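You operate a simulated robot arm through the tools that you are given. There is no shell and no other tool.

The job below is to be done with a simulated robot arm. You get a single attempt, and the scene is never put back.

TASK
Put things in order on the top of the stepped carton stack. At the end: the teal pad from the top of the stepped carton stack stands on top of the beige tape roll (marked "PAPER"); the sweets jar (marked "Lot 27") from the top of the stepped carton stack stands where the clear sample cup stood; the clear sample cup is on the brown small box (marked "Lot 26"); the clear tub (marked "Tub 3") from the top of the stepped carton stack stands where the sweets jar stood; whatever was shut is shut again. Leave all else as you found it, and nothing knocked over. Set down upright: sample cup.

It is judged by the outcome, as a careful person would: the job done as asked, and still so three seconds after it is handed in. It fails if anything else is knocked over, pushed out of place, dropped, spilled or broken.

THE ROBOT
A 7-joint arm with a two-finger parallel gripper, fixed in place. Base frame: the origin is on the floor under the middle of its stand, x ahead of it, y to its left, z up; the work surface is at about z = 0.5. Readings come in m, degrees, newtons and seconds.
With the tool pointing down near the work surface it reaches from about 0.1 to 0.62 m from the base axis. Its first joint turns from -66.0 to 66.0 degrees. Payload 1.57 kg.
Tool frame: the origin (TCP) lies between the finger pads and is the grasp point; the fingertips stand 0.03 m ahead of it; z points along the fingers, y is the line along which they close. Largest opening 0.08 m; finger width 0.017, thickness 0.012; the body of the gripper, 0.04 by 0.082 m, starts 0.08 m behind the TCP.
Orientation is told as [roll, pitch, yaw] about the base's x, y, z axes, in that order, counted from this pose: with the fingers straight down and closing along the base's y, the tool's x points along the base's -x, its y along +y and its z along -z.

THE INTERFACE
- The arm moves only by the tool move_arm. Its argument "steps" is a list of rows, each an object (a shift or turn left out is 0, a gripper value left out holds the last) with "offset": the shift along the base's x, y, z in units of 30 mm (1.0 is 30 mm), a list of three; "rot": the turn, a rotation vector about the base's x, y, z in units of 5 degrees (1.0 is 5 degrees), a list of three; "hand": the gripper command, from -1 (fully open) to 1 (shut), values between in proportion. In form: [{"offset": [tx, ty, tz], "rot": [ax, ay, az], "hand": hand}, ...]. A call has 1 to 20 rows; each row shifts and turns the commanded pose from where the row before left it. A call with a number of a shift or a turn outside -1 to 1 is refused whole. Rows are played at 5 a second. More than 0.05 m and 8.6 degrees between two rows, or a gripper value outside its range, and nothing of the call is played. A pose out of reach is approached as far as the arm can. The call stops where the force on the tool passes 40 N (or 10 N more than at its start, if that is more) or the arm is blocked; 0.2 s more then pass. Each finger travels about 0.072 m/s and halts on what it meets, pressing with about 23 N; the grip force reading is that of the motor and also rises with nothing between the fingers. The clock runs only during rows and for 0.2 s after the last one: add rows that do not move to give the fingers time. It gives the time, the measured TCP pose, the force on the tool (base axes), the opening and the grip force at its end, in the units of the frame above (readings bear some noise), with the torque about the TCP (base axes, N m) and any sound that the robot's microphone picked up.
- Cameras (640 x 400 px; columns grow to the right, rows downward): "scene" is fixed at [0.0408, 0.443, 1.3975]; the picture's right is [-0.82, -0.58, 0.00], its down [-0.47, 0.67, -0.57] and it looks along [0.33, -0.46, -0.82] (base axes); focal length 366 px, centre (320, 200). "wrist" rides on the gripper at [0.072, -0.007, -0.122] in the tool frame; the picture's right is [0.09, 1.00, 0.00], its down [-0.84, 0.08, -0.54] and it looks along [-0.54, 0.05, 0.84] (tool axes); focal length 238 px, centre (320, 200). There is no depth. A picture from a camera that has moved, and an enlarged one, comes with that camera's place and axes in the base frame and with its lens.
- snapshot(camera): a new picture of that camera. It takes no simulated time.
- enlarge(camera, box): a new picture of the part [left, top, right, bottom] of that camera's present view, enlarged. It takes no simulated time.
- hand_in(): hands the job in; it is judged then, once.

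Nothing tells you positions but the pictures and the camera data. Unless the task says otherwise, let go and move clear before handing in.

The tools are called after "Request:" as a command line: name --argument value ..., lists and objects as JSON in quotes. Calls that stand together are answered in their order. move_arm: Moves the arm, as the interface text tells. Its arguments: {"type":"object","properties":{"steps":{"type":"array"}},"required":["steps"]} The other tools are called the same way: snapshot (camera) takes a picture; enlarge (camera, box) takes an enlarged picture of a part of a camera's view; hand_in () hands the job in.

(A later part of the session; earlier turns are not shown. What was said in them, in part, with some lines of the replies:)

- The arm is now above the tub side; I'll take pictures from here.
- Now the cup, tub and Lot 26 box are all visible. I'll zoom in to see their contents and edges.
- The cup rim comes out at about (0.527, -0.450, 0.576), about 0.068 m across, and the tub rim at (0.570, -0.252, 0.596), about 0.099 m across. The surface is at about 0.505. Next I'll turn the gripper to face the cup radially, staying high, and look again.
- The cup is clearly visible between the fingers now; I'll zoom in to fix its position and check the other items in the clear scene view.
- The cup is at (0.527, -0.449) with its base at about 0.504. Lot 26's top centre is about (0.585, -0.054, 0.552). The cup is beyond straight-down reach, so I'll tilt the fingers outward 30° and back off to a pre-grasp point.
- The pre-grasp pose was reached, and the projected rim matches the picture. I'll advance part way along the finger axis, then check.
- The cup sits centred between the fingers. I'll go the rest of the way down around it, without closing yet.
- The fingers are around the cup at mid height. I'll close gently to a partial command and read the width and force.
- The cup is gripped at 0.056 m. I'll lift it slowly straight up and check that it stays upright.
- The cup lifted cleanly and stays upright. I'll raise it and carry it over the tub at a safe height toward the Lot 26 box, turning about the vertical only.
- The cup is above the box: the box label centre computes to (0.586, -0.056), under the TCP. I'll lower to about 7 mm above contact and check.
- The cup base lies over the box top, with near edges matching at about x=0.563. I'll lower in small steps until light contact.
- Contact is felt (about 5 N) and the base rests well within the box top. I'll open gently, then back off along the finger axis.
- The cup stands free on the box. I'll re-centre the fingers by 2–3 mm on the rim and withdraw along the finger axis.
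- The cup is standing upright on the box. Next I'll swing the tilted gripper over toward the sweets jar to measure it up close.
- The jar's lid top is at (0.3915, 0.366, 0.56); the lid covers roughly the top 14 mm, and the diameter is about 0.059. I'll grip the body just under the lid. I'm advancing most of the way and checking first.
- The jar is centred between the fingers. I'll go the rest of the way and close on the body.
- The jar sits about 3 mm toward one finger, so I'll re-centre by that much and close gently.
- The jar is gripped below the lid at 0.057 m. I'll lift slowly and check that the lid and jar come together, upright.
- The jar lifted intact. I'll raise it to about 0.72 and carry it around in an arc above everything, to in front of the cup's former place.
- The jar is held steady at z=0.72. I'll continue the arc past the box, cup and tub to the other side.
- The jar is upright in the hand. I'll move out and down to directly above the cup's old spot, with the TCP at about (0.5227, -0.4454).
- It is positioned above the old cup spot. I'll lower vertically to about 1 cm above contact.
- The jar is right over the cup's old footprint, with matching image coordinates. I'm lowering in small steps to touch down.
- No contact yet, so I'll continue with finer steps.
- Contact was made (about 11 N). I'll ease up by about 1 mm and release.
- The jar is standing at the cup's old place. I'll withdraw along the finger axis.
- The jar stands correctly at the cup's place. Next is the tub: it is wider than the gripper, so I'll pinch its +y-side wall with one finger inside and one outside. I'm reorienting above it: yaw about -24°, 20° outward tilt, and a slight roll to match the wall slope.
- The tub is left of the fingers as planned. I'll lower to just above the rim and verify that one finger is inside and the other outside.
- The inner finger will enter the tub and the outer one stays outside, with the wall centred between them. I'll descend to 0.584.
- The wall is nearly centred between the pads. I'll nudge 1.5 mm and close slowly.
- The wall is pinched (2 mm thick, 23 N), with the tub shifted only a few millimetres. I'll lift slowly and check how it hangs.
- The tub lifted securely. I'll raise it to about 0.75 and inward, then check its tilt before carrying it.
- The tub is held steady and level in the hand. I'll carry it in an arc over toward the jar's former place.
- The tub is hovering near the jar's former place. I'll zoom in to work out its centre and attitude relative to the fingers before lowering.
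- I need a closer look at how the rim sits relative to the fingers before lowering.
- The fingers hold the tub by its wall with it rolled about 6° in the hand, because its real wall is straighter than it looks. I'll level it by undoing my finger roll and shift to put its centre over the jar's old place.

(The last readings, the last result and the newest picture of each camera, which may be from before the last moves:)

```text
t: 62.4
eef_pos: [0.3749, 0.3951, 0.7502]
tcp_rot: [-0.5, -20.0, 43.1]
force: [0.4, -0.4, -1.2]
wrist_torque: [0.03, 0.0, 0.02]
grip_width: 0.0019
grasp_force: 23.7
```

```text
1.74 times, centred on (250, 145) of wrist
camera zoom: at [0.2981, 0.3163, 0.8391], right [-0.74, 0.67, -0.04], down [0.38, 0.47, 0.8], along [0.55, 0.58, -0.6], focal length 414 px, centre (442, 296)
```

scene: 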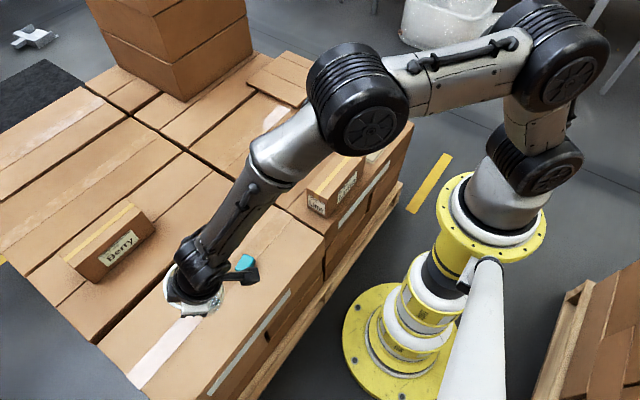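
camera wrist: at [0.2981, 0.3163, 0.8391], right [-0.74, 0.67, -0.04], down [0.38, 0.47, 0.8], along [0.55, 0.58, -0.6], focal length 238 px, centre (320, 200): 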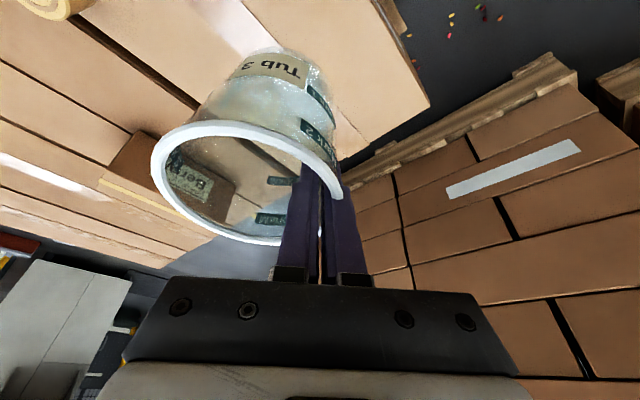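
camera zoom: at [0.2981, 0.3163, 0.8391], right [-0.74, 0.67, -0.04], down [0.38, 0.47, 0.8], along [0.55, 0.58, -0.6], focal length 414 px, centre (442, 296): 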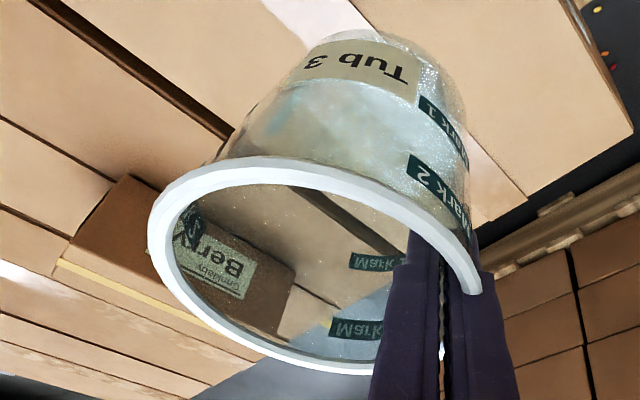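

The rim and base centres now line up, so the tub is upright, centred at about (0.39, 0.366). I'll lower it to about 2 cm above the surface.

Request:
move_arm --steps '[{"offset": [0.05, 0.02, -0.8]}, {"offset": [0, 0, -0.8]}, {"offset": [0, 0, -0.8]}, {"offset": [0, 0, -0.8]}, {"offset": [0, 0, -0.8]}, {"offset": [0, 0, -0.8]}, {"offset": [0, 0, 0]}]'

Request:
snapshot --camera "wrist"

Request:
enlarge --camera "scene" --box '[165, 250, 265, 350]'

```text
t: 64.0
eef_pos: [0.3766, 0.3952, 0.6043]
tcp_rot: [-0.5, -20.0, 43.2]
force: [0.6, -0.3, 0.1]
wrist_torque: [-0.01, 0.01, -0.02]
grip_width: 0.0019
grasp_force: 22.8
```

```text
taken
camera wrist: at [0.2996, 0.317, 0.6946], right [-0.74, 0.67, -0.04], down [0.38, 0.47, 0.8], along [0.55, 0.58, -0.61], focal length 238 px, centre (320, 200)
```

wrist: 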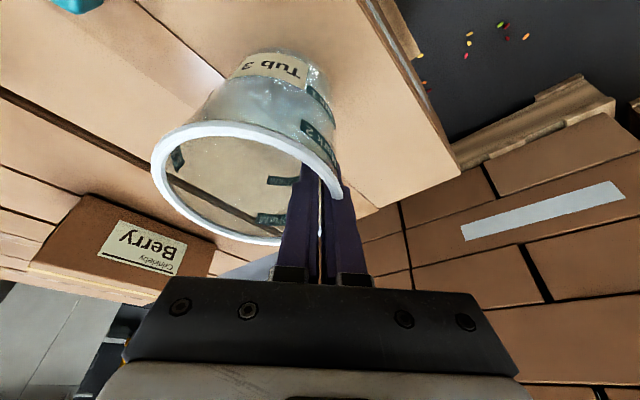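

```text
4.00 times, centred on (215, 300) of scene
camera zoom: at [0.0408, 0.443, 1.3975], right [-0.82, -0.58, 0.0], down [-0.47, 0.67, -0.57], along [0.33, -0.46, -0.82], focal length 1464 px, centre (740, -200)
```

zoom: 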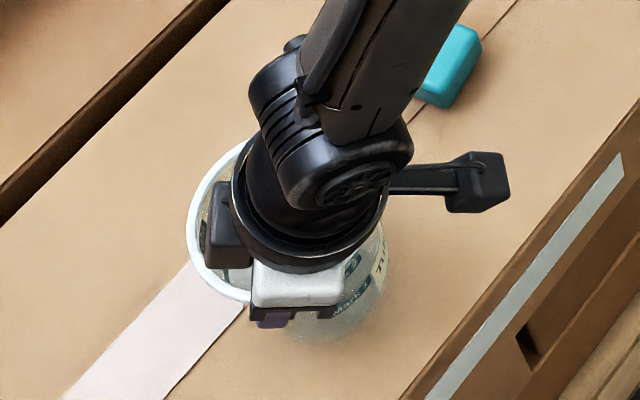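

I'll zoom in on the tub's base from the scene camera for a better position check.

Request:
enlarge --camera "scene" --box '[205, 295, 275, 345]'

Request:
enlarge --camera "wrist" --box '[200, 30, 360, 150]'

```text
8.00 times, centred on (240, 320) of scene
camera zoom: at [0.0408, 0.443, 1.3975], right [-0.82, -0.58, 0.0], down [-0.47, 0.67, -0.57], along [0.33, -0.46, -0.82], focal length 2928 px, centre (960, -760)
```

zoom: 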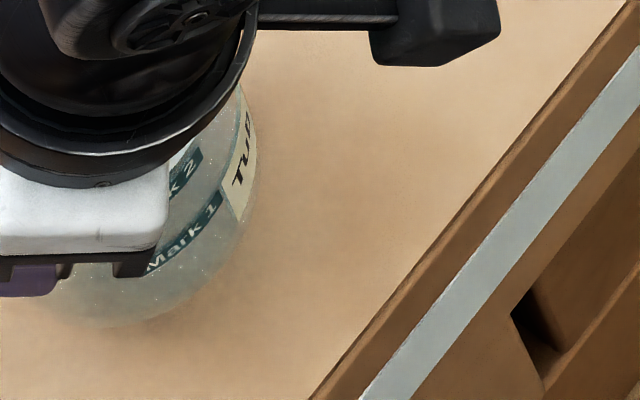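

```text
3.33 times, centred on (280, 90) of wrist
camera zoom: at [0.2996, 0.317, 0.6946], right [-0.74, 0.67, -0.04], down [0.38, 0.47, 0.8], along [0.55, 0.58, -0.61], focal length 794 px, centre (453, 567)
```

zoom: 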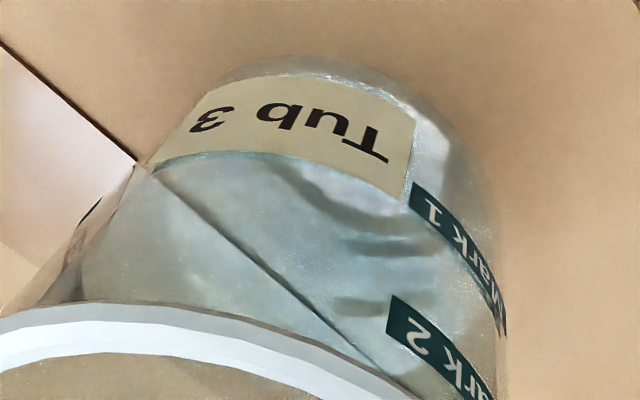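

The wrist view puts the tub base at about (0.390, 0.366), very close to the jar's old centre (0.3915, 0.366). I'm lowering in small steps to touch down.

Request:
move_arm --steps '[{"offset": [0, 0, -0.2]}, {"offset": [0, 0, -0.2]}, {"offset": [0, 0, -0.1]}, {"offset": [0, 0, -0.1]}, {"offset": [0, 0, 0]}]'

```text
t: 65.2
eef_pos: [0.3759, 0.3964, 0.5887]
tcp_rot: [-0.4, -19.9, 43.2]
force: [-0.3, 0.1, -0.2]
wrist_torque: [0.03, -0.01, 0.03]
grip_width: 0.0019
grasp_force: 23.2
```

Request:
move_arm --steps '[{"offset": [0, 0, -0.07]}, {"offset": [0, 0, -0.07]}, {"offset": [0, 0, 0]}]'

Request:
enlarge --camera "scene" --box '[185, 275, 265, 345]'

Request:
snapshot --camera "wrist"

```text
t: 66.0
eef_pos: [0.3774, 0.3986, 0.585]
tcp_rot: [-0.5, -20.4, 43.2]
force: [-6.0, 0.7, 15.3]
wrist_torque: [-0.84, -0.22, -0.34]
grip_width: 0.002
grasp_force: 23.2
```

```text
5.71 times, centred on (225, 310) of scene
camera zoom: at [0.0405, 0.4428, 1.3975], right [-0.82, -0.58, 0.0], down [-0.47, 0.67, -0.57], along [0.33, -0.46, -0.82], focal length 2092 px, centre (863, -429)
```

zoom: 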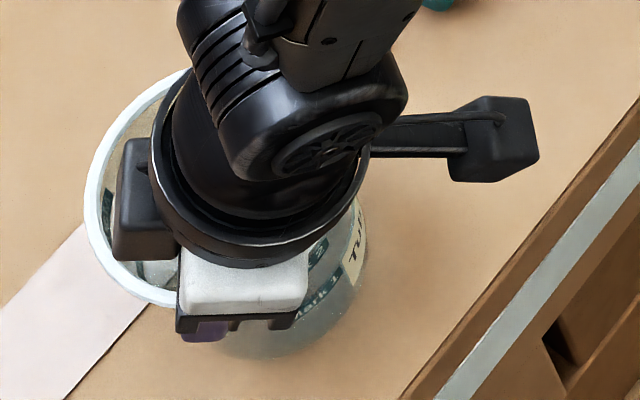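

```text
taken
camera wrist: at [0.3002, 0.3179, 0.6742], right [-0.74, 0.67, -0.04], down [0.38, 0.47, 0.8], along [0.55, 0.58, -0.6], focal length 238 px, centre (320, 200)
```

wrist: 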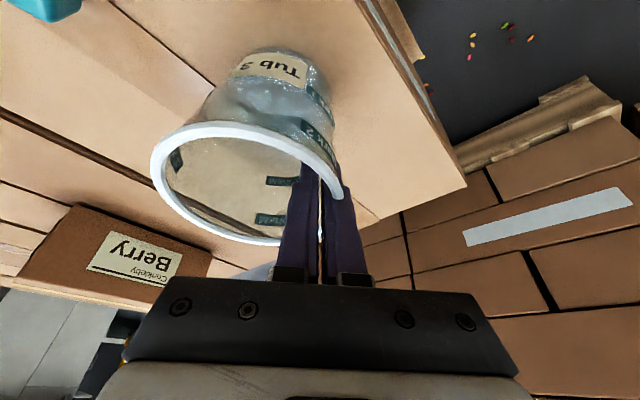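

Touchdown happened first on the tub's far (-t) edge, judging from the torque, so it is still rolled a few degrees. I'll ease up 2 mm, roll back 3° and touch down again.

Request:
move_arm --steps '[{"offset": [0, 0, 0.1]}, {"offset": [0, 0, 0], "rot": [-0.438, -0.41, 0]}, {"offset": [0, 0, 0]}]'

Request:
move_arm --steps '[{"offset": [0, 0, -0.05]}, {"offset": [0, 0, -0.04]}, {"offset": [0, 0, 0]}]'

```text
t: 66.8
eef_pos: [0.3756, 0.3939, 0.5869]
tcp_rot: [-3.7, -20.0, 44.2]
force: [-0.4, -0.6, -1.1]
wrist_torque: [0.04, -0.02, -0.03]
grip_width: 0.002
grasp_force: 22.9
```

```text
t: 67.6
eef_pos: [0.3757, 0.3949, 0.5842]
tcp_rot: [-3.6, -20.0, 44.2]
force: [-0.5, 0.3, -1.0]
wrist_torque: [0.03, 0.01, 0.0]
grip_width: 0.0018
grasp_force: 22.6
```

No contact yet, so I'll keep lowering in fine steps.

Request:
move_arm --steps '[{"offset": [0, 0, -0.05]}, {"offset": [0, 0, -0.03]}, {"offset": [0, 0, 0]}]'

```text
t: 68.4
eef_pos: [0.3764, 0.3961, 0.5821]
tcp_rot: [-3.7, -20.1, 44.3]
force: [-3.9, -4.3, 15.3]
wrist_torque: [-0.35, 0.36, -0.03]
grip_width: 0.0017
grasp_force: 22.8
```

Now the contact is on the near edge with the other side only about 1 mm off, so the tub is essentially level. I'll ease the press and open the fingers slowly.

Request:
move_arm --steps '[{"offset": [0, 0, 0.04]}, {"offset": [0, 0, 0]}, {"hand": 0.85}, {"hand": 0.7}, {"hand": 0.55}, {"hand": 0.4}, {"hand": 0.4}]'

Request:
snapshot --camera "wrist"

Request:
enlarge --camera "scene" --box '[185, 275, 265, 345]'

```text
t: 70.0
eef_pos: [0.376, 0.3965, 0.5828]
tcp_rot: [-3.6, -19.9, 44.4]
force: [0.0, -0.4, -0.3]
wrist_torque: [0.01, -0.02, -0.03]
grip_width: 0.024
grasp_force: 0.1
```

```text
taken
camera wrist: at [0.2963, 0.3204, 0.6727], right [-0.74, 0.67, -0.09], down [0.35, 0.5, 0.79], along [0.57, 0.55, -0.61], focal length 238 px, centre (320, 200)
```

wrist: 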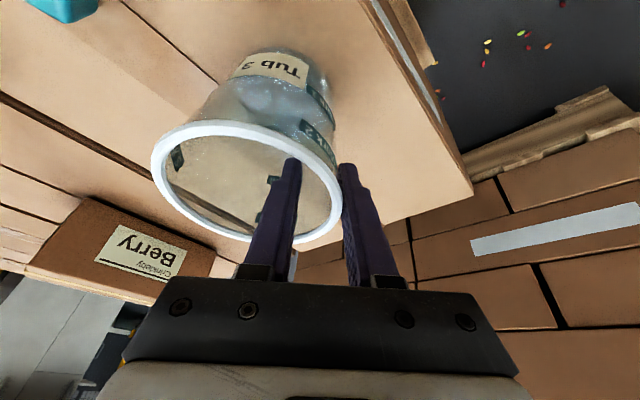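

```text
5.71 times, centred on (225, 310) of scene
camera zoom: at [0.0408, 0.443, 1.3975], right [-0.82, -0.58, 0.0], down [-0.47, 0.67, -0.57], along [0.33, -0.46, -0.82], focal length 2092 px, centre (863, -429)
```

zoom: 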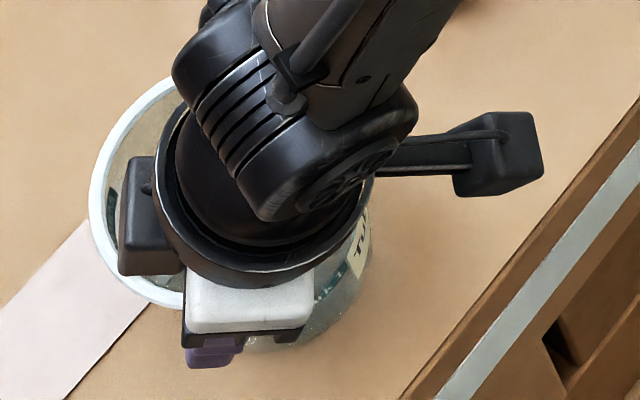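

The tub stands on its own. I'll open a bit more and rise straight up out of it.

Request:
move_arm --steps '[{"hand": 0.2}, {"hand": 0}, {"hand": 0}, {"offset": [0, 0, 0.4]}, {"offset": [0, 0, 0.6]}, {"offset": [0, 0, 0.8]}, {"offset": [0, 0, 0.8]}, {"offset": [0, 0, 0.8]}, {"offset": [0, 0, 0.8]}, {"offset": [0, 0, 0]}]'

Request:
snapshot --camera "wrist"

Request:
snapshot --camera "scene"

```text
t: 72.2
eef_pos: [0.376, 0.3954, 0.7092]
tcp_rot: [-3.5, -20.1, 44.3]
force: [-0.4, 0.2, -1.3]
wrist_torque: [-0.01, -0.01, -0.02]
grip_width: 0.0399
grasp_force: 0.0
```

```text
taken
camera wrist: at [0.2959, 0.32, 0.7991], right [-0.74, 0.67, -0.09], down [0.35, 0.5, 0.79], along [0.57, 0.55, -0.61], focal length 238 px, centre (320, 200)
```

wrist: 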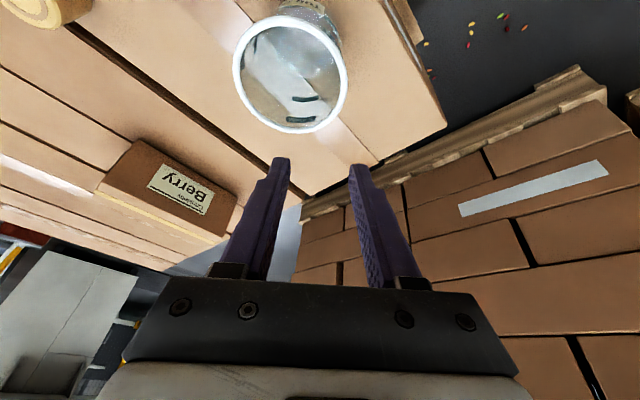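

```text
taken
```

scene: 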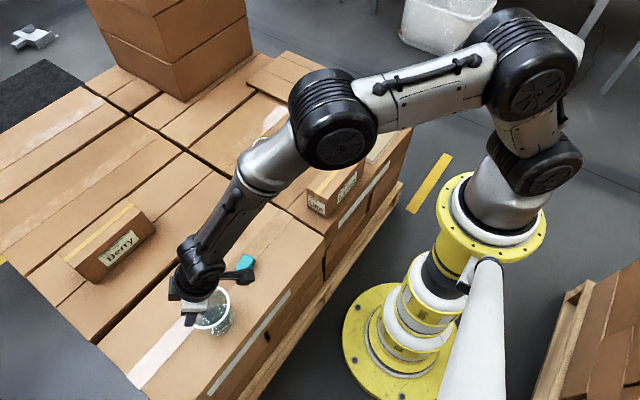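

The tub stands clear at the jar's old place. Now for the teal pad: I'll bring the tool upright again and move over to view the pad and tape roll.

Request:
move_arm --steps '[{"offset": [0, -0.6, 0.1], "rot": [-0.7, 0.714, 0]}, {"offset": [0, -0.8, 0.1], "rot": [-0.7, 0.714, 0]}, {"offset": [0, -0.8, 0], "rot": [-0.7, 0.714, 0]}, {"offset": [0, -0.8, 0], "rot": [-0.7, 0.714, 0]}, {"offset": [0, -0.8, 0], "rot": [0.5, 0.49, 0]}, {"offset": [0, -0.3, 0], "rot": [0, 0, -0.98], "hand": -1}, {"offset": [0, -0.3, 0], "rot": [0, 0, -0.98]}, {"offset": [0, -0.3, 0], "rot": [0, 0, -0.98]}, {"offset": [0, -0.3, 0], "rot": [0, 0, -0.98]}, {"offset": [0, -0.3, 0], "rot": [0, 0, -0.98]}, {"offset": [0, -0.3, 0], "rot": [0, 0, -0.98]}, {"offset": [0, -0.2, 0], "rot": [0, 0, -0.98]}, {"offset": [0, 0, 0]}]'

Request:
snapshot --camera "wrist"

Request:
snapshot --camera "scene"

```text
t: 75.0
eef_pos: [0.3755, 0.2217, 0.715]
tcp_rot: [-0.1, 0.0, 9.8]
force: [-0.7, 0.4, 0.1]
wrist_torque: [0.0, -0.01, 0.03]
grip_width: 0.0799
grasp_force: 0.1
```

```text
taken
camera wrist: at [0.3051, 0.2035, 0.837], right [-0.26, 0.97, 0.0], down [0.81, 0.22, 0.54], along [0.52, 0.14, -0.84], focal length 238 px, centre (320, 200)
```

wrist: 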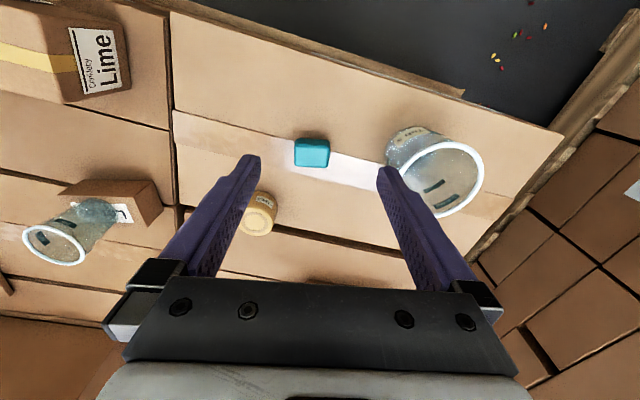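

```text
taken
```

scene: 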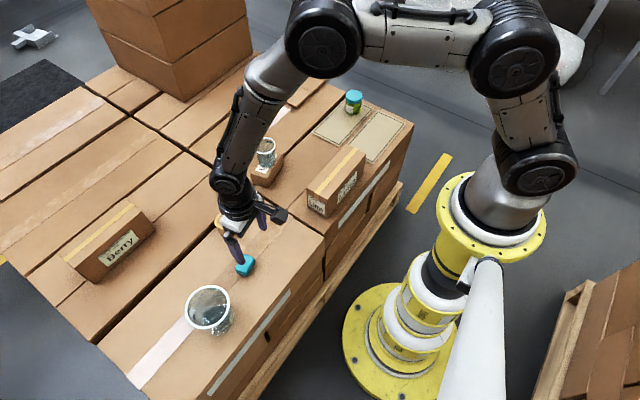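

The tub looks upright. I'll zoom in on the tub, pad and roll for measurements.

Request:
enlarge --camera "scene" --box '[175, 270, 255, 345]'

Request:
enlarge --camera "wrist" --box '[270, 120, 350, 180]'

Request:
enlarge --camera "wrist" --box '[220, 170, 300, 250]'

Request:
enlarge --camera "wrist" --box '[370, 110, 500, 230]'

Request:
enlarge --camera "scene" --box '[200, 195, 280, 285]'

```text
5.33 times, centred on (215, 308) of scene
camera zoom: at [0.0408, 0.443, 1.3975], right [-0.82, -0.58, 0.0], down [-0.47, 0.67, -0.57], along [0.33, -0.46, -0.82], focal length 1952 px, centre (880, -373)
```

zoom: 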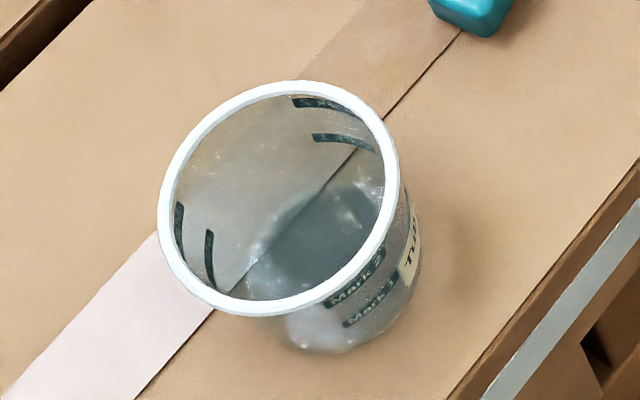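

```text
6.67 times, centred on (310, 150) of wrist
camera zoom: at [0.3051, 0.2035, 0.837], right [-0.26, 0.97, 0.0], down [0.81, 0.22, 0.54], along [0.52, 0.14, -0.84], focal length 1589 px, centre (387, 533)
```

zoom: 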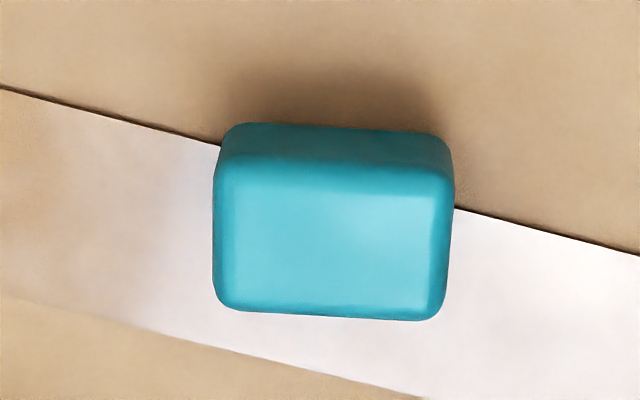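

```text
5.00 times, centred on (260, 210) of wrist
camera zoom: at [0.3051, 0.2035, 0.837], right [-0.26, 0.97, 0.0], down [0.81, 0.22, 0.54], along [0.52, 0.14, -0.84], focal length 1192 px, centre (620, 150)
```

zoom: 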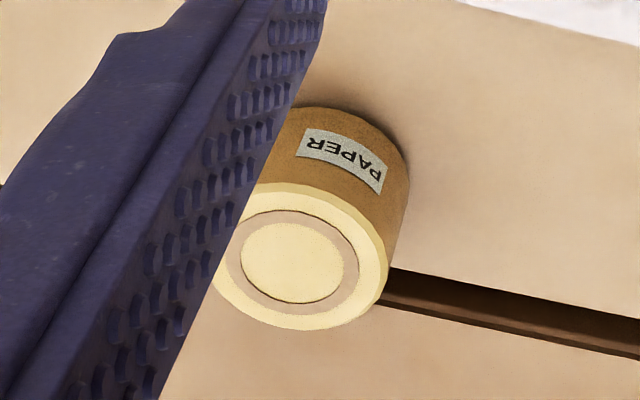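

```text
3.33 times, centred on (435, 170) of wrist
camera zoom: at [0.3051, 0.2035, 0.837], right [-0.26, 0.97, 0.0], down [0.81, 0.22, 0.54], along [0.52, 0.14, -0.84], focal length 794 px, centre (-63, 300)
```

zoom: 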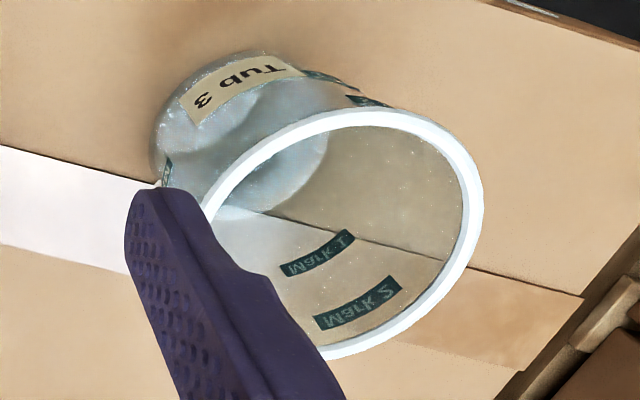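

```text
4.44 times, centred on (240, 240) of scene
camera zoom: at [0.0408, 0.443, 1.3975], right [-0.82, -0.58, 0.0], down [-0.47, 0.67, -0.57], along [0.33, -0.46, -0.82], focal length 1627 px, centre (676, 22)
```

zoom: 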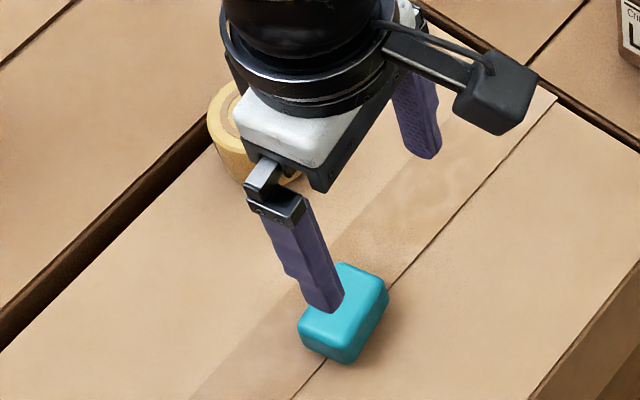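

The tub sits at about (0.394, 0.370), within a few millimetres of the jar's old spot. The pad is about 0.05 × 0.035 × 0.024, centred at (0.430, 0.226), with its long axis about 12° from y. I'll move above it, align the yaw and check.

Request:
move_arm --steps '[{"offset": [0.6, 0.045, -0.7], "rot": [0, 0, 0.23], "hand": -1}, {"offset": [0.6, 0.045, -0.7], "rot": [0, 0, 0.23]}, {"offset": [0.617, 0.045, -0.7], "rot": [0, 0, 0]}, {"offset": [0, 0, -0.8]}, {"offset": [0, 0, -0.8]}, {"offset": [0, 0, -0.5]}, {"offset": [0, 0, 0]}]'

Request:
snapshot --camera "wrist"

Request:
enlarge --camera "scene" --box '[200, 205, 300, 295]'

```text
t: 76.6
eef_pos: [0.4307, 0.2259, 0.5911]
tcp_rot: [-0.2, 0.0, 12.3]
force: [-0.5, 1.3, 0.0]
wrist_torque: [0.0, -0.02, -0.03]
grip_width: 0.08
grasp_force: 0.1
```

```text
taken
camera wrist: at [0.3615, 0.2048, 0.7113], right [-0.3, 0.95, 0.0], down [0.8, 0.25, 0.54], along [0.52, 0.16, -0.84], focal length 238 px, centre (320, 200)
```

wrist: 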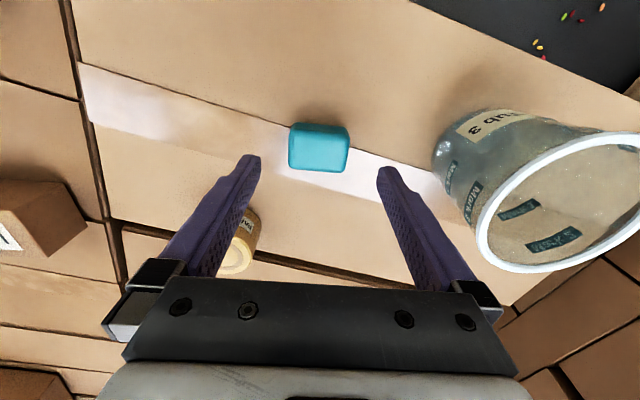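

```text
4.44 times, centred on (250, 250) of scene
camera zoom: at [0.0408, 0.443, 1.3975], right [-0.82, -0.58, 0.0], down [-0.47, 0.67, -0.57], along [0.33, -0.46, -0.82], focal length 1627 px, centre (631, -22)
```

zoom: 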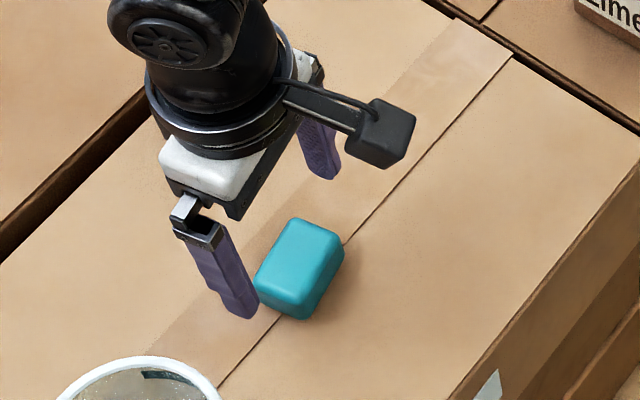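

The pad is centred and aligned between the fingers. I'll lower so the fingertips are just above the surface, then close gently.

Request:
move_arm --steps '[{"offset": [0, 0, -0.6]}, {"offset": [0, 0, -0.6]}, {"offset": [0, 0, -0.5]}, {"offset": [0, 0, 0]}]'

Request:
snapshot --camera "wrist"

Request:
enlarge --camera "scene" --box '[200, 205, 300, 295]'

```text
t: 77.6
eef_pos: [0.4305, 0.2263, 0.5387]
tcp_rot: [-0.1, 0.0, 12.3]
force: [0.0, -0.3, 0.0]
wrist_torque: [0.02, 0.02, 0.03]
grip_width: 0.08
grasp_force: 0.0
```

```text
taken
camera wrist: at [0.3608, 0.2042, 0.6602], right [-0.3, 0.95, 0.0], down [0.8, 0.26, 0.54], along [0.52, 0.16, -0.84], focal length 238 px, centre (320, 200)
```

wrist: 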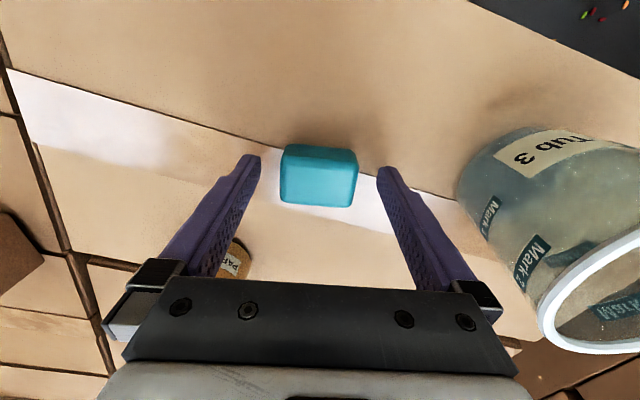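

```text
4.44 times, centred on (250, 250) of scene
camera zoom: at [0.0408, 0.443, 1.3975], right [-0.82, -0.58, 0.0], down [-0.47, 0.67, -0.57], along [0.33, -0.46, -0.82], focal length 1627 px, centre (631, -22)
```

zoom: 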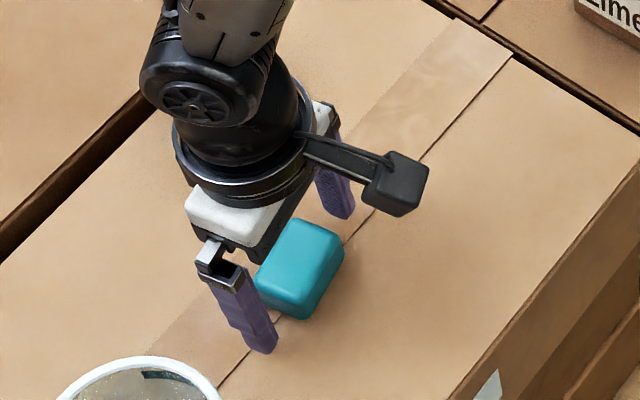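

The fingers straddle the pad with tips just clear of the surface. Closing gently now.

Request:
move_arm --steps '[{"hand": -0.7}, {"hand": -0.5}, {"hand": -0.3}, {"hand": -0.1}, {"hand": 0.1}, {"hand": 0.1}]'

Request:
snapshot --camera "wrist"

```text
t: 79.0
eef_pos: [0.4297, 0.2254, 0.5385]
tcp_rot: [-0.3, 0.0, 12.3]
force: [0.7, 0.1, 0.2]
wrist_torque: [0.01, -0.05, -0.02]
grip_width: 0.0487
grasp_force: 23.3
```

```text
taken
camera wrist: at [0.3608, 0.2042, 0.6604], right [-0.3, 0.95, 0.0], down [0.8, 0.26, 0.54], along [0.52, 0.16, -0.84], focal length 238 px, centre (320, 200)
```

wrist: 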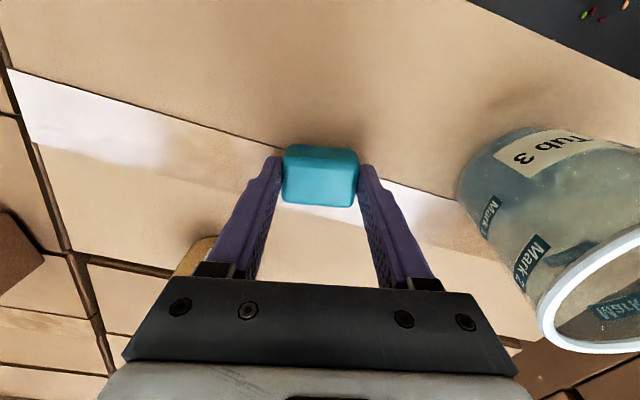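

The pad is gripped at 0.049 m. The tape roll's top centre measures about (0.551, 0.165, 0.546). I'll lift and carry the pad most of the way, then check alignment.

Request:
move_arm --steps '[{"offset": [0, 0, 0.4]}, {"offset": [0, 0, 0.8]}, {"offset": [0, 0, 0.9]}, {"offset": [0, 0, 0.9]}, {"offset": [0, 0, 0.9]}, {"offset": [0.7, -0.35, 0]}, {"offset": [0.7, -0.35, 0]}, {"offset": [0.7, -0.35, 0]}, {"offset": [0, 0, 0]}]'

Request:
snapshot --camera "wrist"

Request:
snapshot --camera "scene"

Request:
enlarge --camera "scene" --box '[190, 185, 270, 265]'

```text
t: 81.0
eef_pos: [0.4926, 0.1925, 0.6552]
tcp_rot: [-0.2, 0.1, 12.3]
force: [-0.3, 0.3, -0.5]
wrist_torque: [0.02, 0.03, -0.02]
grip_width: 0.0488
grasp_force: 23.3
```

```text
taken
camera wrist: at [0.4234, 0.1716, 0.7764], right [-0.3, 0.95, 0.0], down [0.8, 0.25, 0.54], along [0.52, 0.16, -0.84], focal length 238 px, centre (320, 200)
```

wrist: 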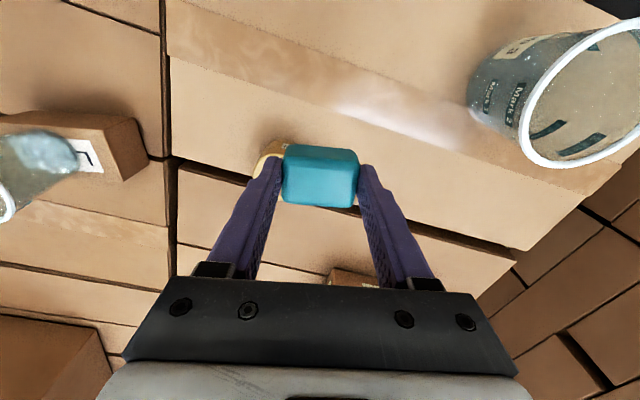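

```text
taken
```

scene: 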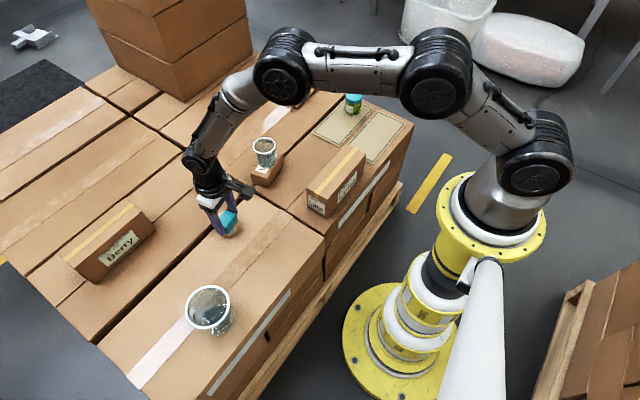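

```text
5.00 times, centred on (230, 225) of scene
camera zoom: at [0.0408, 0.443, 1.3975], right [-0.82, -0.58, 0.0], down [-0.47, 0.67, -0.57], along [0.33, -0.46, -0.82], focal length 1830 px, centre (770, 75)
```

zoom: 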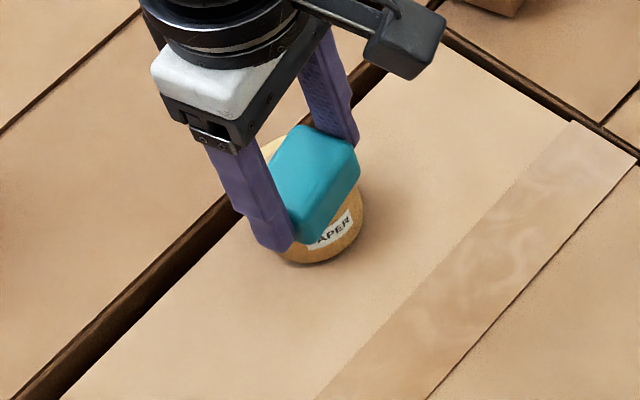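

The pad is carried level. I'll move the remaining distance so it is above the roll.

Request:
move_arm --steps '[{"offset": [0.65, -0.308, 0]}, {"offset": [0.65, -0.308, 0]}, {"offset": [0.647, -0.308, 0]}, {"offset": [0, 0, -0.7]}, {"offset": [0, 0, -0.6]}, {"offset": [0, 0, 0]}]'

Request:
snapshot --camera "wrist"

Request:
enlarge --camera "scene" --box '[190, 185, 270, 265]'

Request:
enlarge --camera "wrist" --box '[230, 110, 410, 230]'

```text
t: 82.4
eef_pos: [0.5521, 0.1658, 0.617]
tcp_rot: [-0.2, 0.0, 12.3]
force: [0.9, -0.3, -0.2]
wrist_torque: [0.0, 0.0, 0.0]
grip_width: 0.049
grasp_force: 22.7
```

```text
taken
camera wrist: at [0.482, 0.1438, 0.738], right [-0.3, 0.95, 0.0], down [0.8, 0.26, 0.54], along [0.52, 0.16, -0.84], focal length 238 px, centre (320, 200)
```

wrist: 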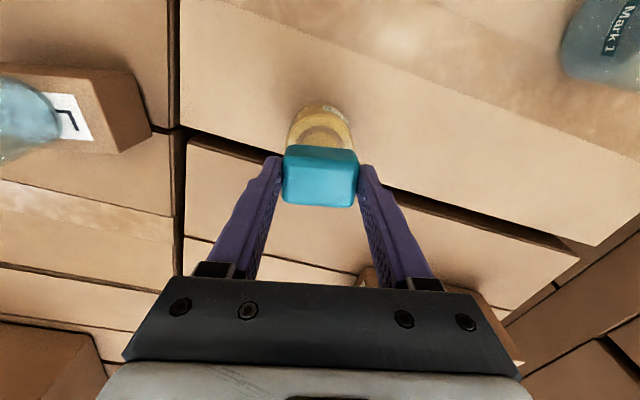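

```text
5.00 times, centred on (230, 225) of scene
camera zoom: at [0.0408, 0.443, 1.3975], right [-0.82, -0.58, 0.0], down [-0.47, 0.67, -0.57], along [0.33, -0.46, -0.82], focal length 1830 px, centre (770, 75)
```

zoom: 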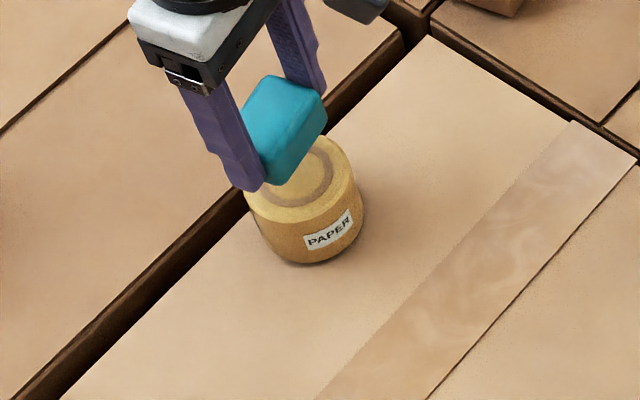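

```text
3.33 times, centred on (320, 170) of wrist
camera zoom: at [0.482, 0.1438, 0.738], right [-0.3, 0.95, 0.0], down [0.8, 0.26, 0.54], along [0.52, 0.16, -0.84], focal length 794 px, centre (320, 300)
```

zoom: 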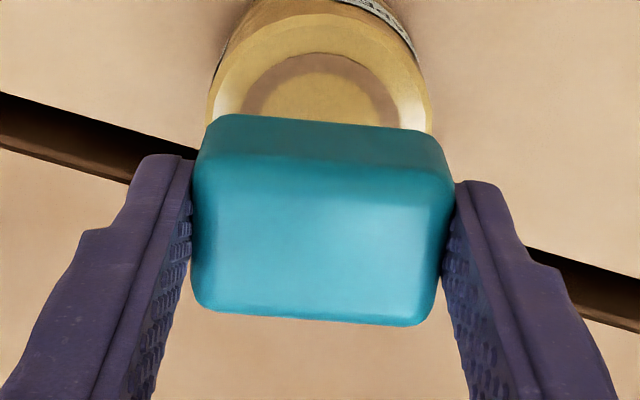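

The roll's centre comes out at about (0.553, 0.167), right under the pad. I'm lowering to just above contact, then in fine steps.

Request:
move_arm --steps '[{"offset": [0, 0.03, -0.4]}, {"offset": [0, 0, -0.4]}, {"offset": [0, 0, -0.2]}, {"offset": [0, 0, 0]}]'

Request:
enlarge --camera "scene" --box '[190, 185, 270, 265]'

Request:
enlarge --camera "wrist" --box '[230, 110, 410, 230]'

```text
t: 83.4
eef_pos: [0.551, 0.1669, 0.5874]
tcp_rot: [-0.2, 0.0, 12.3]
force: [0.8, 0.8, 0.4]
wrist_torque: [-0.02, -0.02, 0.01]
grip_width: 0.0488
grasp_force: 23.2
```

```text
5.00 times, centred on (230, 225) of scene
camera zoom: at [0.0408, 0.443, 1.3975], right [-0.82, -0.58, 0.0], down [-0.47, 0.67, -0.57], along [0.33, -0.46, -0.82], focal length 1830 px, centre (770, 75)
```

zoom: 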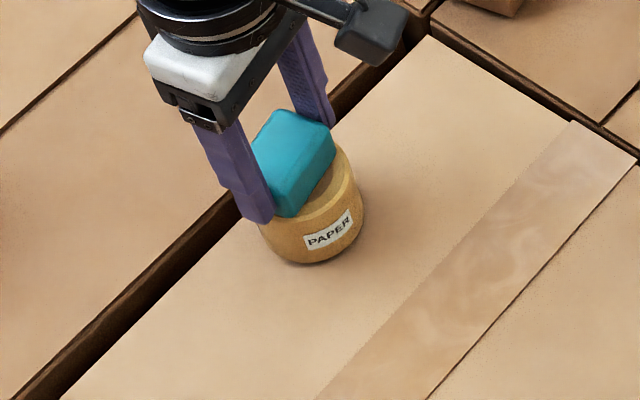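

```text
3.33 times, centred on (320, 170) of wrist
camera zoom: at [0.4815, 0.1459, 0.7086], right [-0.3, 0.95, 0.0], down [0.8, 0.26, 0.54], along [0.52, 0.16, -0.84], focal length 794 px, centre (320, 300)
```

zoom: 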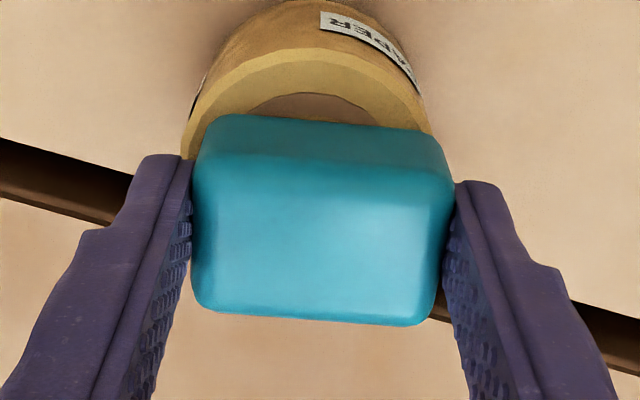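

Alignment is within 2–3 mm. I'm lowering in fine steps to contact.

Request:
move_arm --steps '[{"offset": [0.05, 0, -0.08]}, {"offset": [0, 0, -0.06]}, {"offset": [0, 0, 0]}]'

```text
t: 84.2
eef_pos: [0.5554, 0.1667, 0.5857]
tcp_rot: [-0.2, -0.3, 12.4]
force: [-10.0, 0.1, 29.8]
wrist_torque: [0.03, 0.15, 0.04]
grip_width: 0.0488
grasp_force: 23.7
```

Contact is firm (30 N), so I'll ease back up about 2 mm to relieve the press before releasing.

Request:
move_arm --steps '[{"offset": [0, 0, 0.04]}, {"offset": [0, 0, 0.04]}, {"offset": [0, 0, 0]}]'

Request:
enlarge --camera "scene" --box '[190, 185, 270, 265]'

Request:
enlarge --camera "wrist" --box '[230, 110, 410, 230]'

```text
t: 85.0
eef_pos: [0.5541, 0.1682, 0.5863]
tcp_rot: [-0.2, -0.4, 12.3]
force: [6.6, 0.7, 13.6]
wrist_torque: [0.07, -0.46, -0.01]
grip_width: 0.0489
grasp_force: 23.1
```

```text
5.00 times, centred on (230, 225) of scene
camera zoom: at [0.0407, 0.4429, 1.3975], right [-0.82, -0.58, 0.0], down [-0.47, 0.67, -0.57], along [0.33, -0.46, -0.82], focal length 1830 px, centre (770, 75)
```

zoom: 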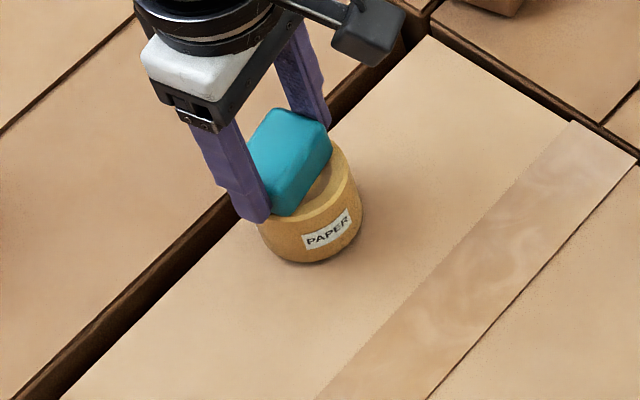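

```text
3.33 times, centred on (320, 170) of wrist
camera zoom: at [0.4839, 0.1461, 0.7063], right [-0.3, 0.95, 0.0], down [0.8, 0.25, 0.55], along [0.52, 0.16, -0.84], focal length 794 px, centre (320, 300)
```

zoom: 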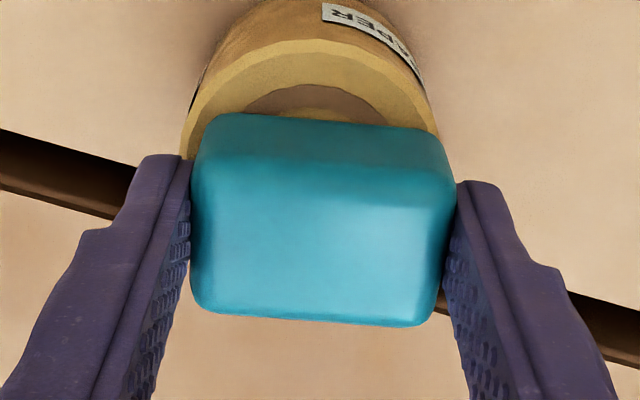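

I'll ease up slightly more to take off the remaining load.

Request:
move_arm --steps '[{"offset": [0, 0, 0.04]}, {"offset": [0, 0, 0]}]'

```text
t: 85.6
eef_pos: [0.5526, 0.1666, 0.5857]
tcp_rot: [-0.2, 0.0, 12.3]
force: [6.1, 1.7, 10.1]
wrist_torque: [0.12, -0.38, 0.04]
grip_width: 0.0486
grasp_force: 22.8
```

The load is small now, so I'll open slowly to release the pad.

Request:
move_arm --steps '[{"hand": -0.25}, {"hand": -0.35}, {"hand": -0.5}, {"hand": -0.7}, {"hand": -0.9}, {"hand": -1}, {"hand": -1}]'

Request:
enlarge --camera "scene" --box '[190, 185, 270, 265]'

Request:
snapshot --camera "wrist"

```text
t: 87.2
eef_pos: [0.5525, 0.1668, 0.5861]
tcp_rot: [-0.2, 0.1, 12.3]
force: [0.8, 0.7, -1.1]
wrist_torque: [0.0, 0.06, -0.01]
grip_width: 0.0802
grasp_force: 0.0
```

```text
5.00 times, centred on (230, 225) of scene
camera zoom: at [0.0408, 0.443, 1.3975], right [-0.82, -0.58, 0.0], down [-0.47, 0.67, -0.57], along [0.33, -0.46, -0.82], focal length 1830 px, centre (770, 75)
```

zoom: 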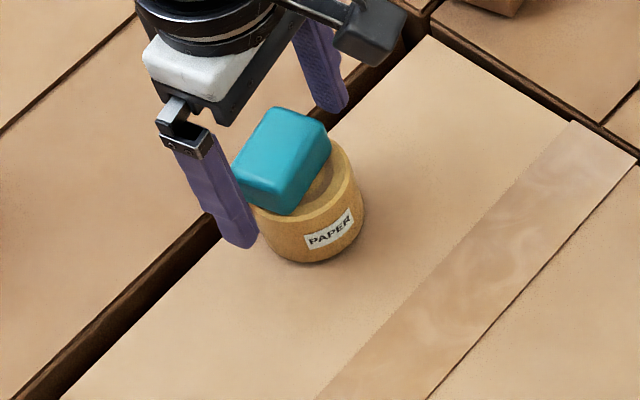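

```text
taken
camera wrist: at [0.4831, 0.1458, 0.7068], right [-0.3, 0.95, 0.0], down [0.8, 0.26, 0.54], along [0.52, 0.16, -0.84], focal length 238 px, centre (320, 200)
```

wrist: 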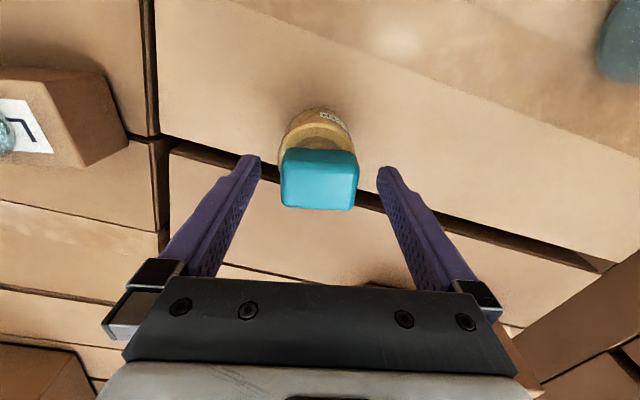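

The pad rests on the roll. I'll retreat straight up and inspect everything.

Request:
move_arm --steps '[{"offset": [0, 0, 0.3]}, {"offset": [0, 0, 0.5]}, {"offset": [0, 0, 0.8]}, {"offset": [0, 0, 0.9]}, {"offset": [0, 0, 0.9]}, {"offset": [-0.5, 0, 0.9]}, {"offset": [-0.8, 0, 0]}, {"offset": [-0.8, 0, 0]}, {"offset": [-0.8, 0, 0]}, {"offset": [0, 0, 0]}]'

Request:
snapshot --camera "wrist"

Request:
snapshot --camera "scene"

Request:
enlarge --camera "scene" --box '[190, 185, 270, 265]'

Request:
enlarge --camera "scene" --box '[235, 115, 325, 195]'

Request:
enlarge --camera "wrist" --box '[230, 130, 370, 250]'

```text
t: 89.4
eef_pos: [0.4669, 0.1678, 0.7147]
tcp_rot: [-0.2, 0.0, 12.3]
force: [0.0, -0.7, 0.4]
wrist_torque: [0.0, -0.02, -0.01]
grip_width: 0.0797
grasp_force: 0.0
```

```text
taken
camera wrist: at [0.3968, 0.1461, 0.8366], right [-0.3, 0.95, 0.0], down [0.8, 0.25, 0.54], along [0.52, 0.16, -0.84], focal length 238 px, centre (320, 200)
```

wrist: 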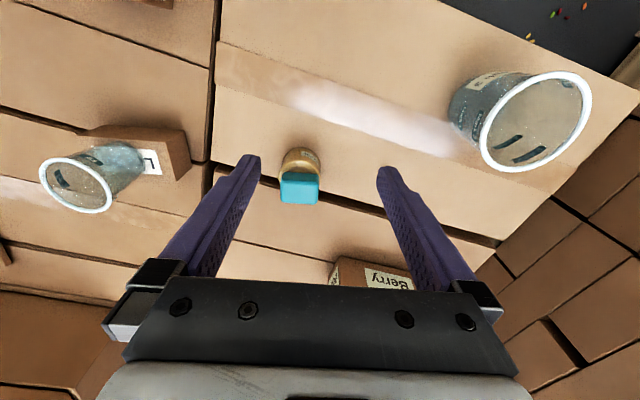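

```text
taken
```

scene: 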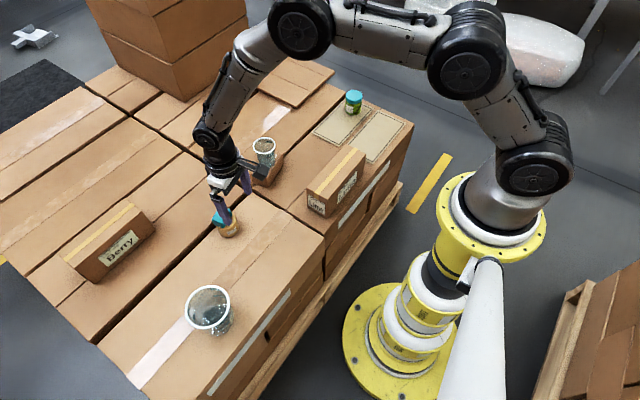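

```text
5.00 times, centred on (230, 225) of scene
camera zoom: at [0.0408, 0.443, 1.3975], right [-0.82, -0.58, 0.0], down [-0.47, 0.67, -0.57], along [0.33, -0.46, -0.82], focal length 1830 px, centre (770, 75)
```

zoom: 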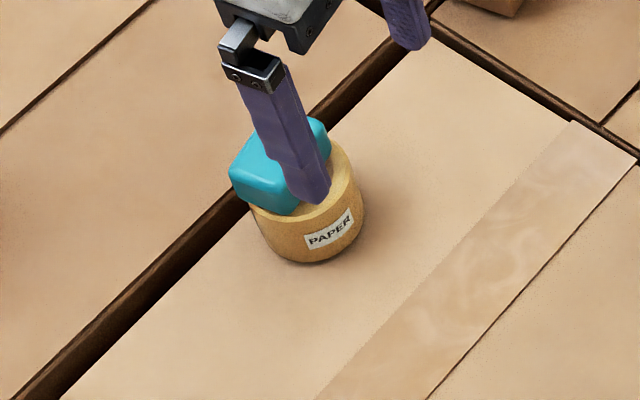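

```text
5.00 times, centred on (280, 155) of scene
camera zoom: at [0.0408, 0.443, 1.3975], right [-0.82, -0.58, 0.0], down [-0.47, 0.67, -0.57], along [0.33, -0.46, -0.82], focal length 1830 px, centre (520, 425)
```

zoom: 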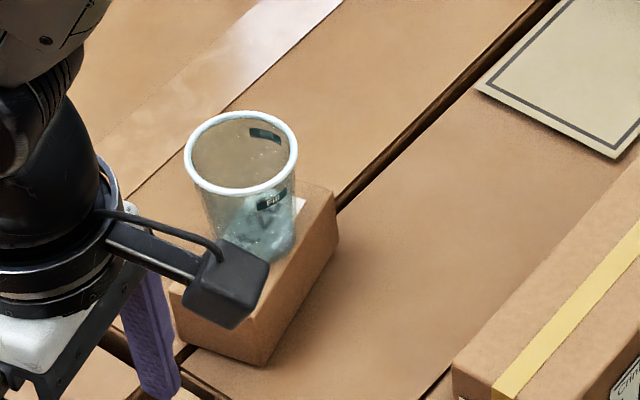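

```text
3.33 times, centred on (300, 190) of wrist
camera zoom: at [0.3968, 0.1461, 0.8366], right [-0.3, 0.95, 0.0], down [0.8, 0.25, 0.54], along [0.52, 0.16, -0.84], focal length 794 px, centre (387, 233)
```

zoom: 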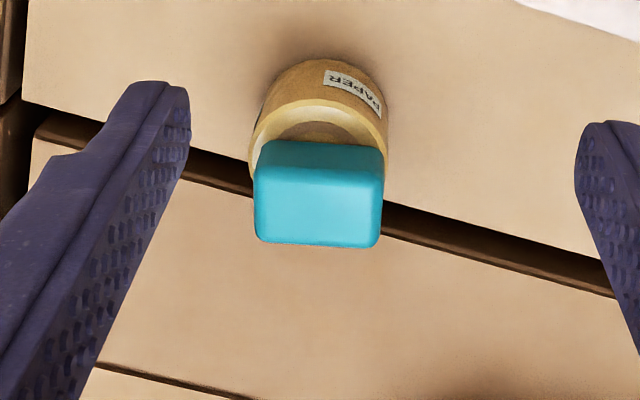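

All four moves look done: the pad sits flat on the roll, the cup is upright on Lot 26, and the jar and tub are in their swapped places. I'll move the arm clear and do a last check.

Request:
move_arm --steps '[{"offset": [-0.6, 0, 0.7]}, {"offset": [-0.8, 0, 0.7]}, {"offset": [-0.8, 0, 0.7]}, {"offset": [-0.8, 0, 0.5]}, {"offset": [-0.5, -0.3, 0]}, {"offset": [0, 0, 0]}, {"offset": [0, 0, 0]}, {"offset": [0, 0, 0]}]'

Request:
snapshot --camera "scene"

Request:
snapshot --camera "wrist"

Request:
enlarge --camera "scene" --box '[180, 190, 290, 345]'

Request:
enlarge --camera "scene" --box '[230, 80, 390, 215]'

```text
t: 91.2
eef_pos: [0.3608, 0.156, 0.7929]
tcp_rot: [-0.2, 0.0, 12.3]
force: [-0.1, 0.2, 0.2]
wrist_torque: [0.03, 0.03, 0.0]
grip_width: 0.0802
grasp_force: 0.1
```

```text
taken
```

scene: 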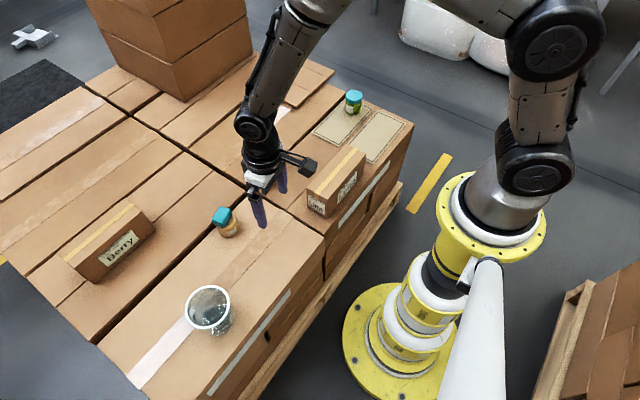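

```text
taken
camera wrist: at [0.2908, 0.1357, 0.9137], right [-0.3, 0.95, 0.0], down [0.8, 0.26, 0.54], along [0.52, 0.16, -0.84], focal length 238 px, centre (320, 200)
```

wrist: 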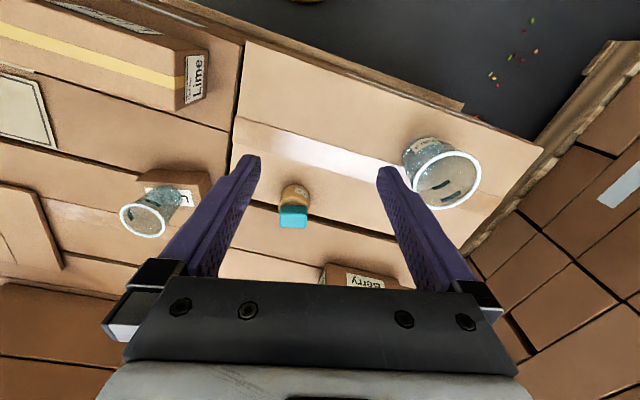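

```text
2.58 times, centred on (235, 268) of scene
camera zoom: at [0.0408, 0.443, 1.3975], right [-0.82, -0.58, 0.0], down [-0.47, 0.67, -0.57], along [0.33, -0.46, -0.82], focal length 945 px, centre (539, 26)
```

zoom: 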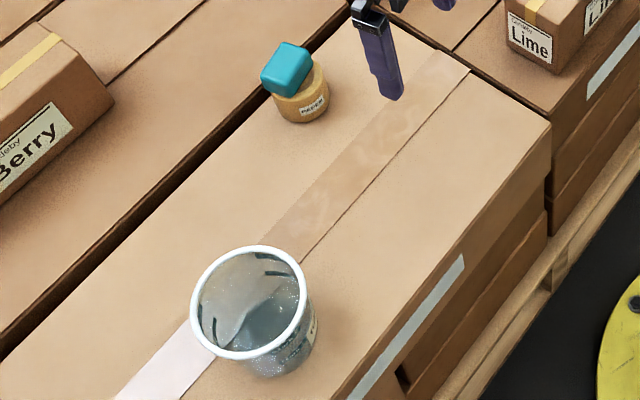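

```text
2.96 times, centred on (310, 148) of scene
camera zoom: at [0.0408, 0.443, 1.3975], right [-0.82, -0.58, 0.0], down [-0.47, 0.67, -0.57], along [0.33, -0.46, -0.82], focal length 1085 px, centre (350, 356)
```

zoom: 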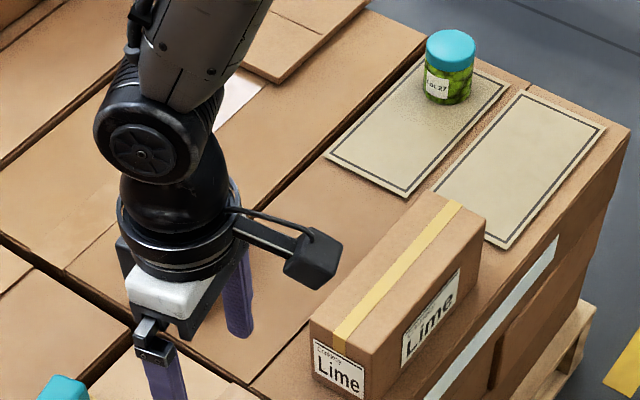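

The final view shows the pad on the tape roll, the cup upright on Lot 26, and the shut jar where the cup stood. The tub is where the jar stood, nothing else has moved, and the gripper is open and clear, so I'm handing in.

Request:
hand_in

```text
The job is handed in.
```

The job is handed in; no judgement came back with it. In the last pictures everything is upright and where you asked for it:

- **Sample cup:** it stands upright on the brown Lot 26 box, roughly centred on its top.
- **Sweets jar (Lot 27):** it stands on the cup's old spot, with its lid still on. I gripped it below the lid, so nothing was opened.
- **Clear tub (Tub 3):** it stands on the jar's old spot, about 5 mm off by my measurement. I carried it by its side wall because it is wider than the gripper. It was tilted by about 6° for part of the way, and I saw no spill.
- **Teal pad:** it lies flat on the tape roll, a few millimetres off centre but well supported. It went down with a firm press of about 30 N; the roll did not appear to move.

The Lot 26 box and tape roll measured where they were at the start. The Lime and Berry boxes, which I checked only by eye, look undisturbed. The gripper is open and clear.
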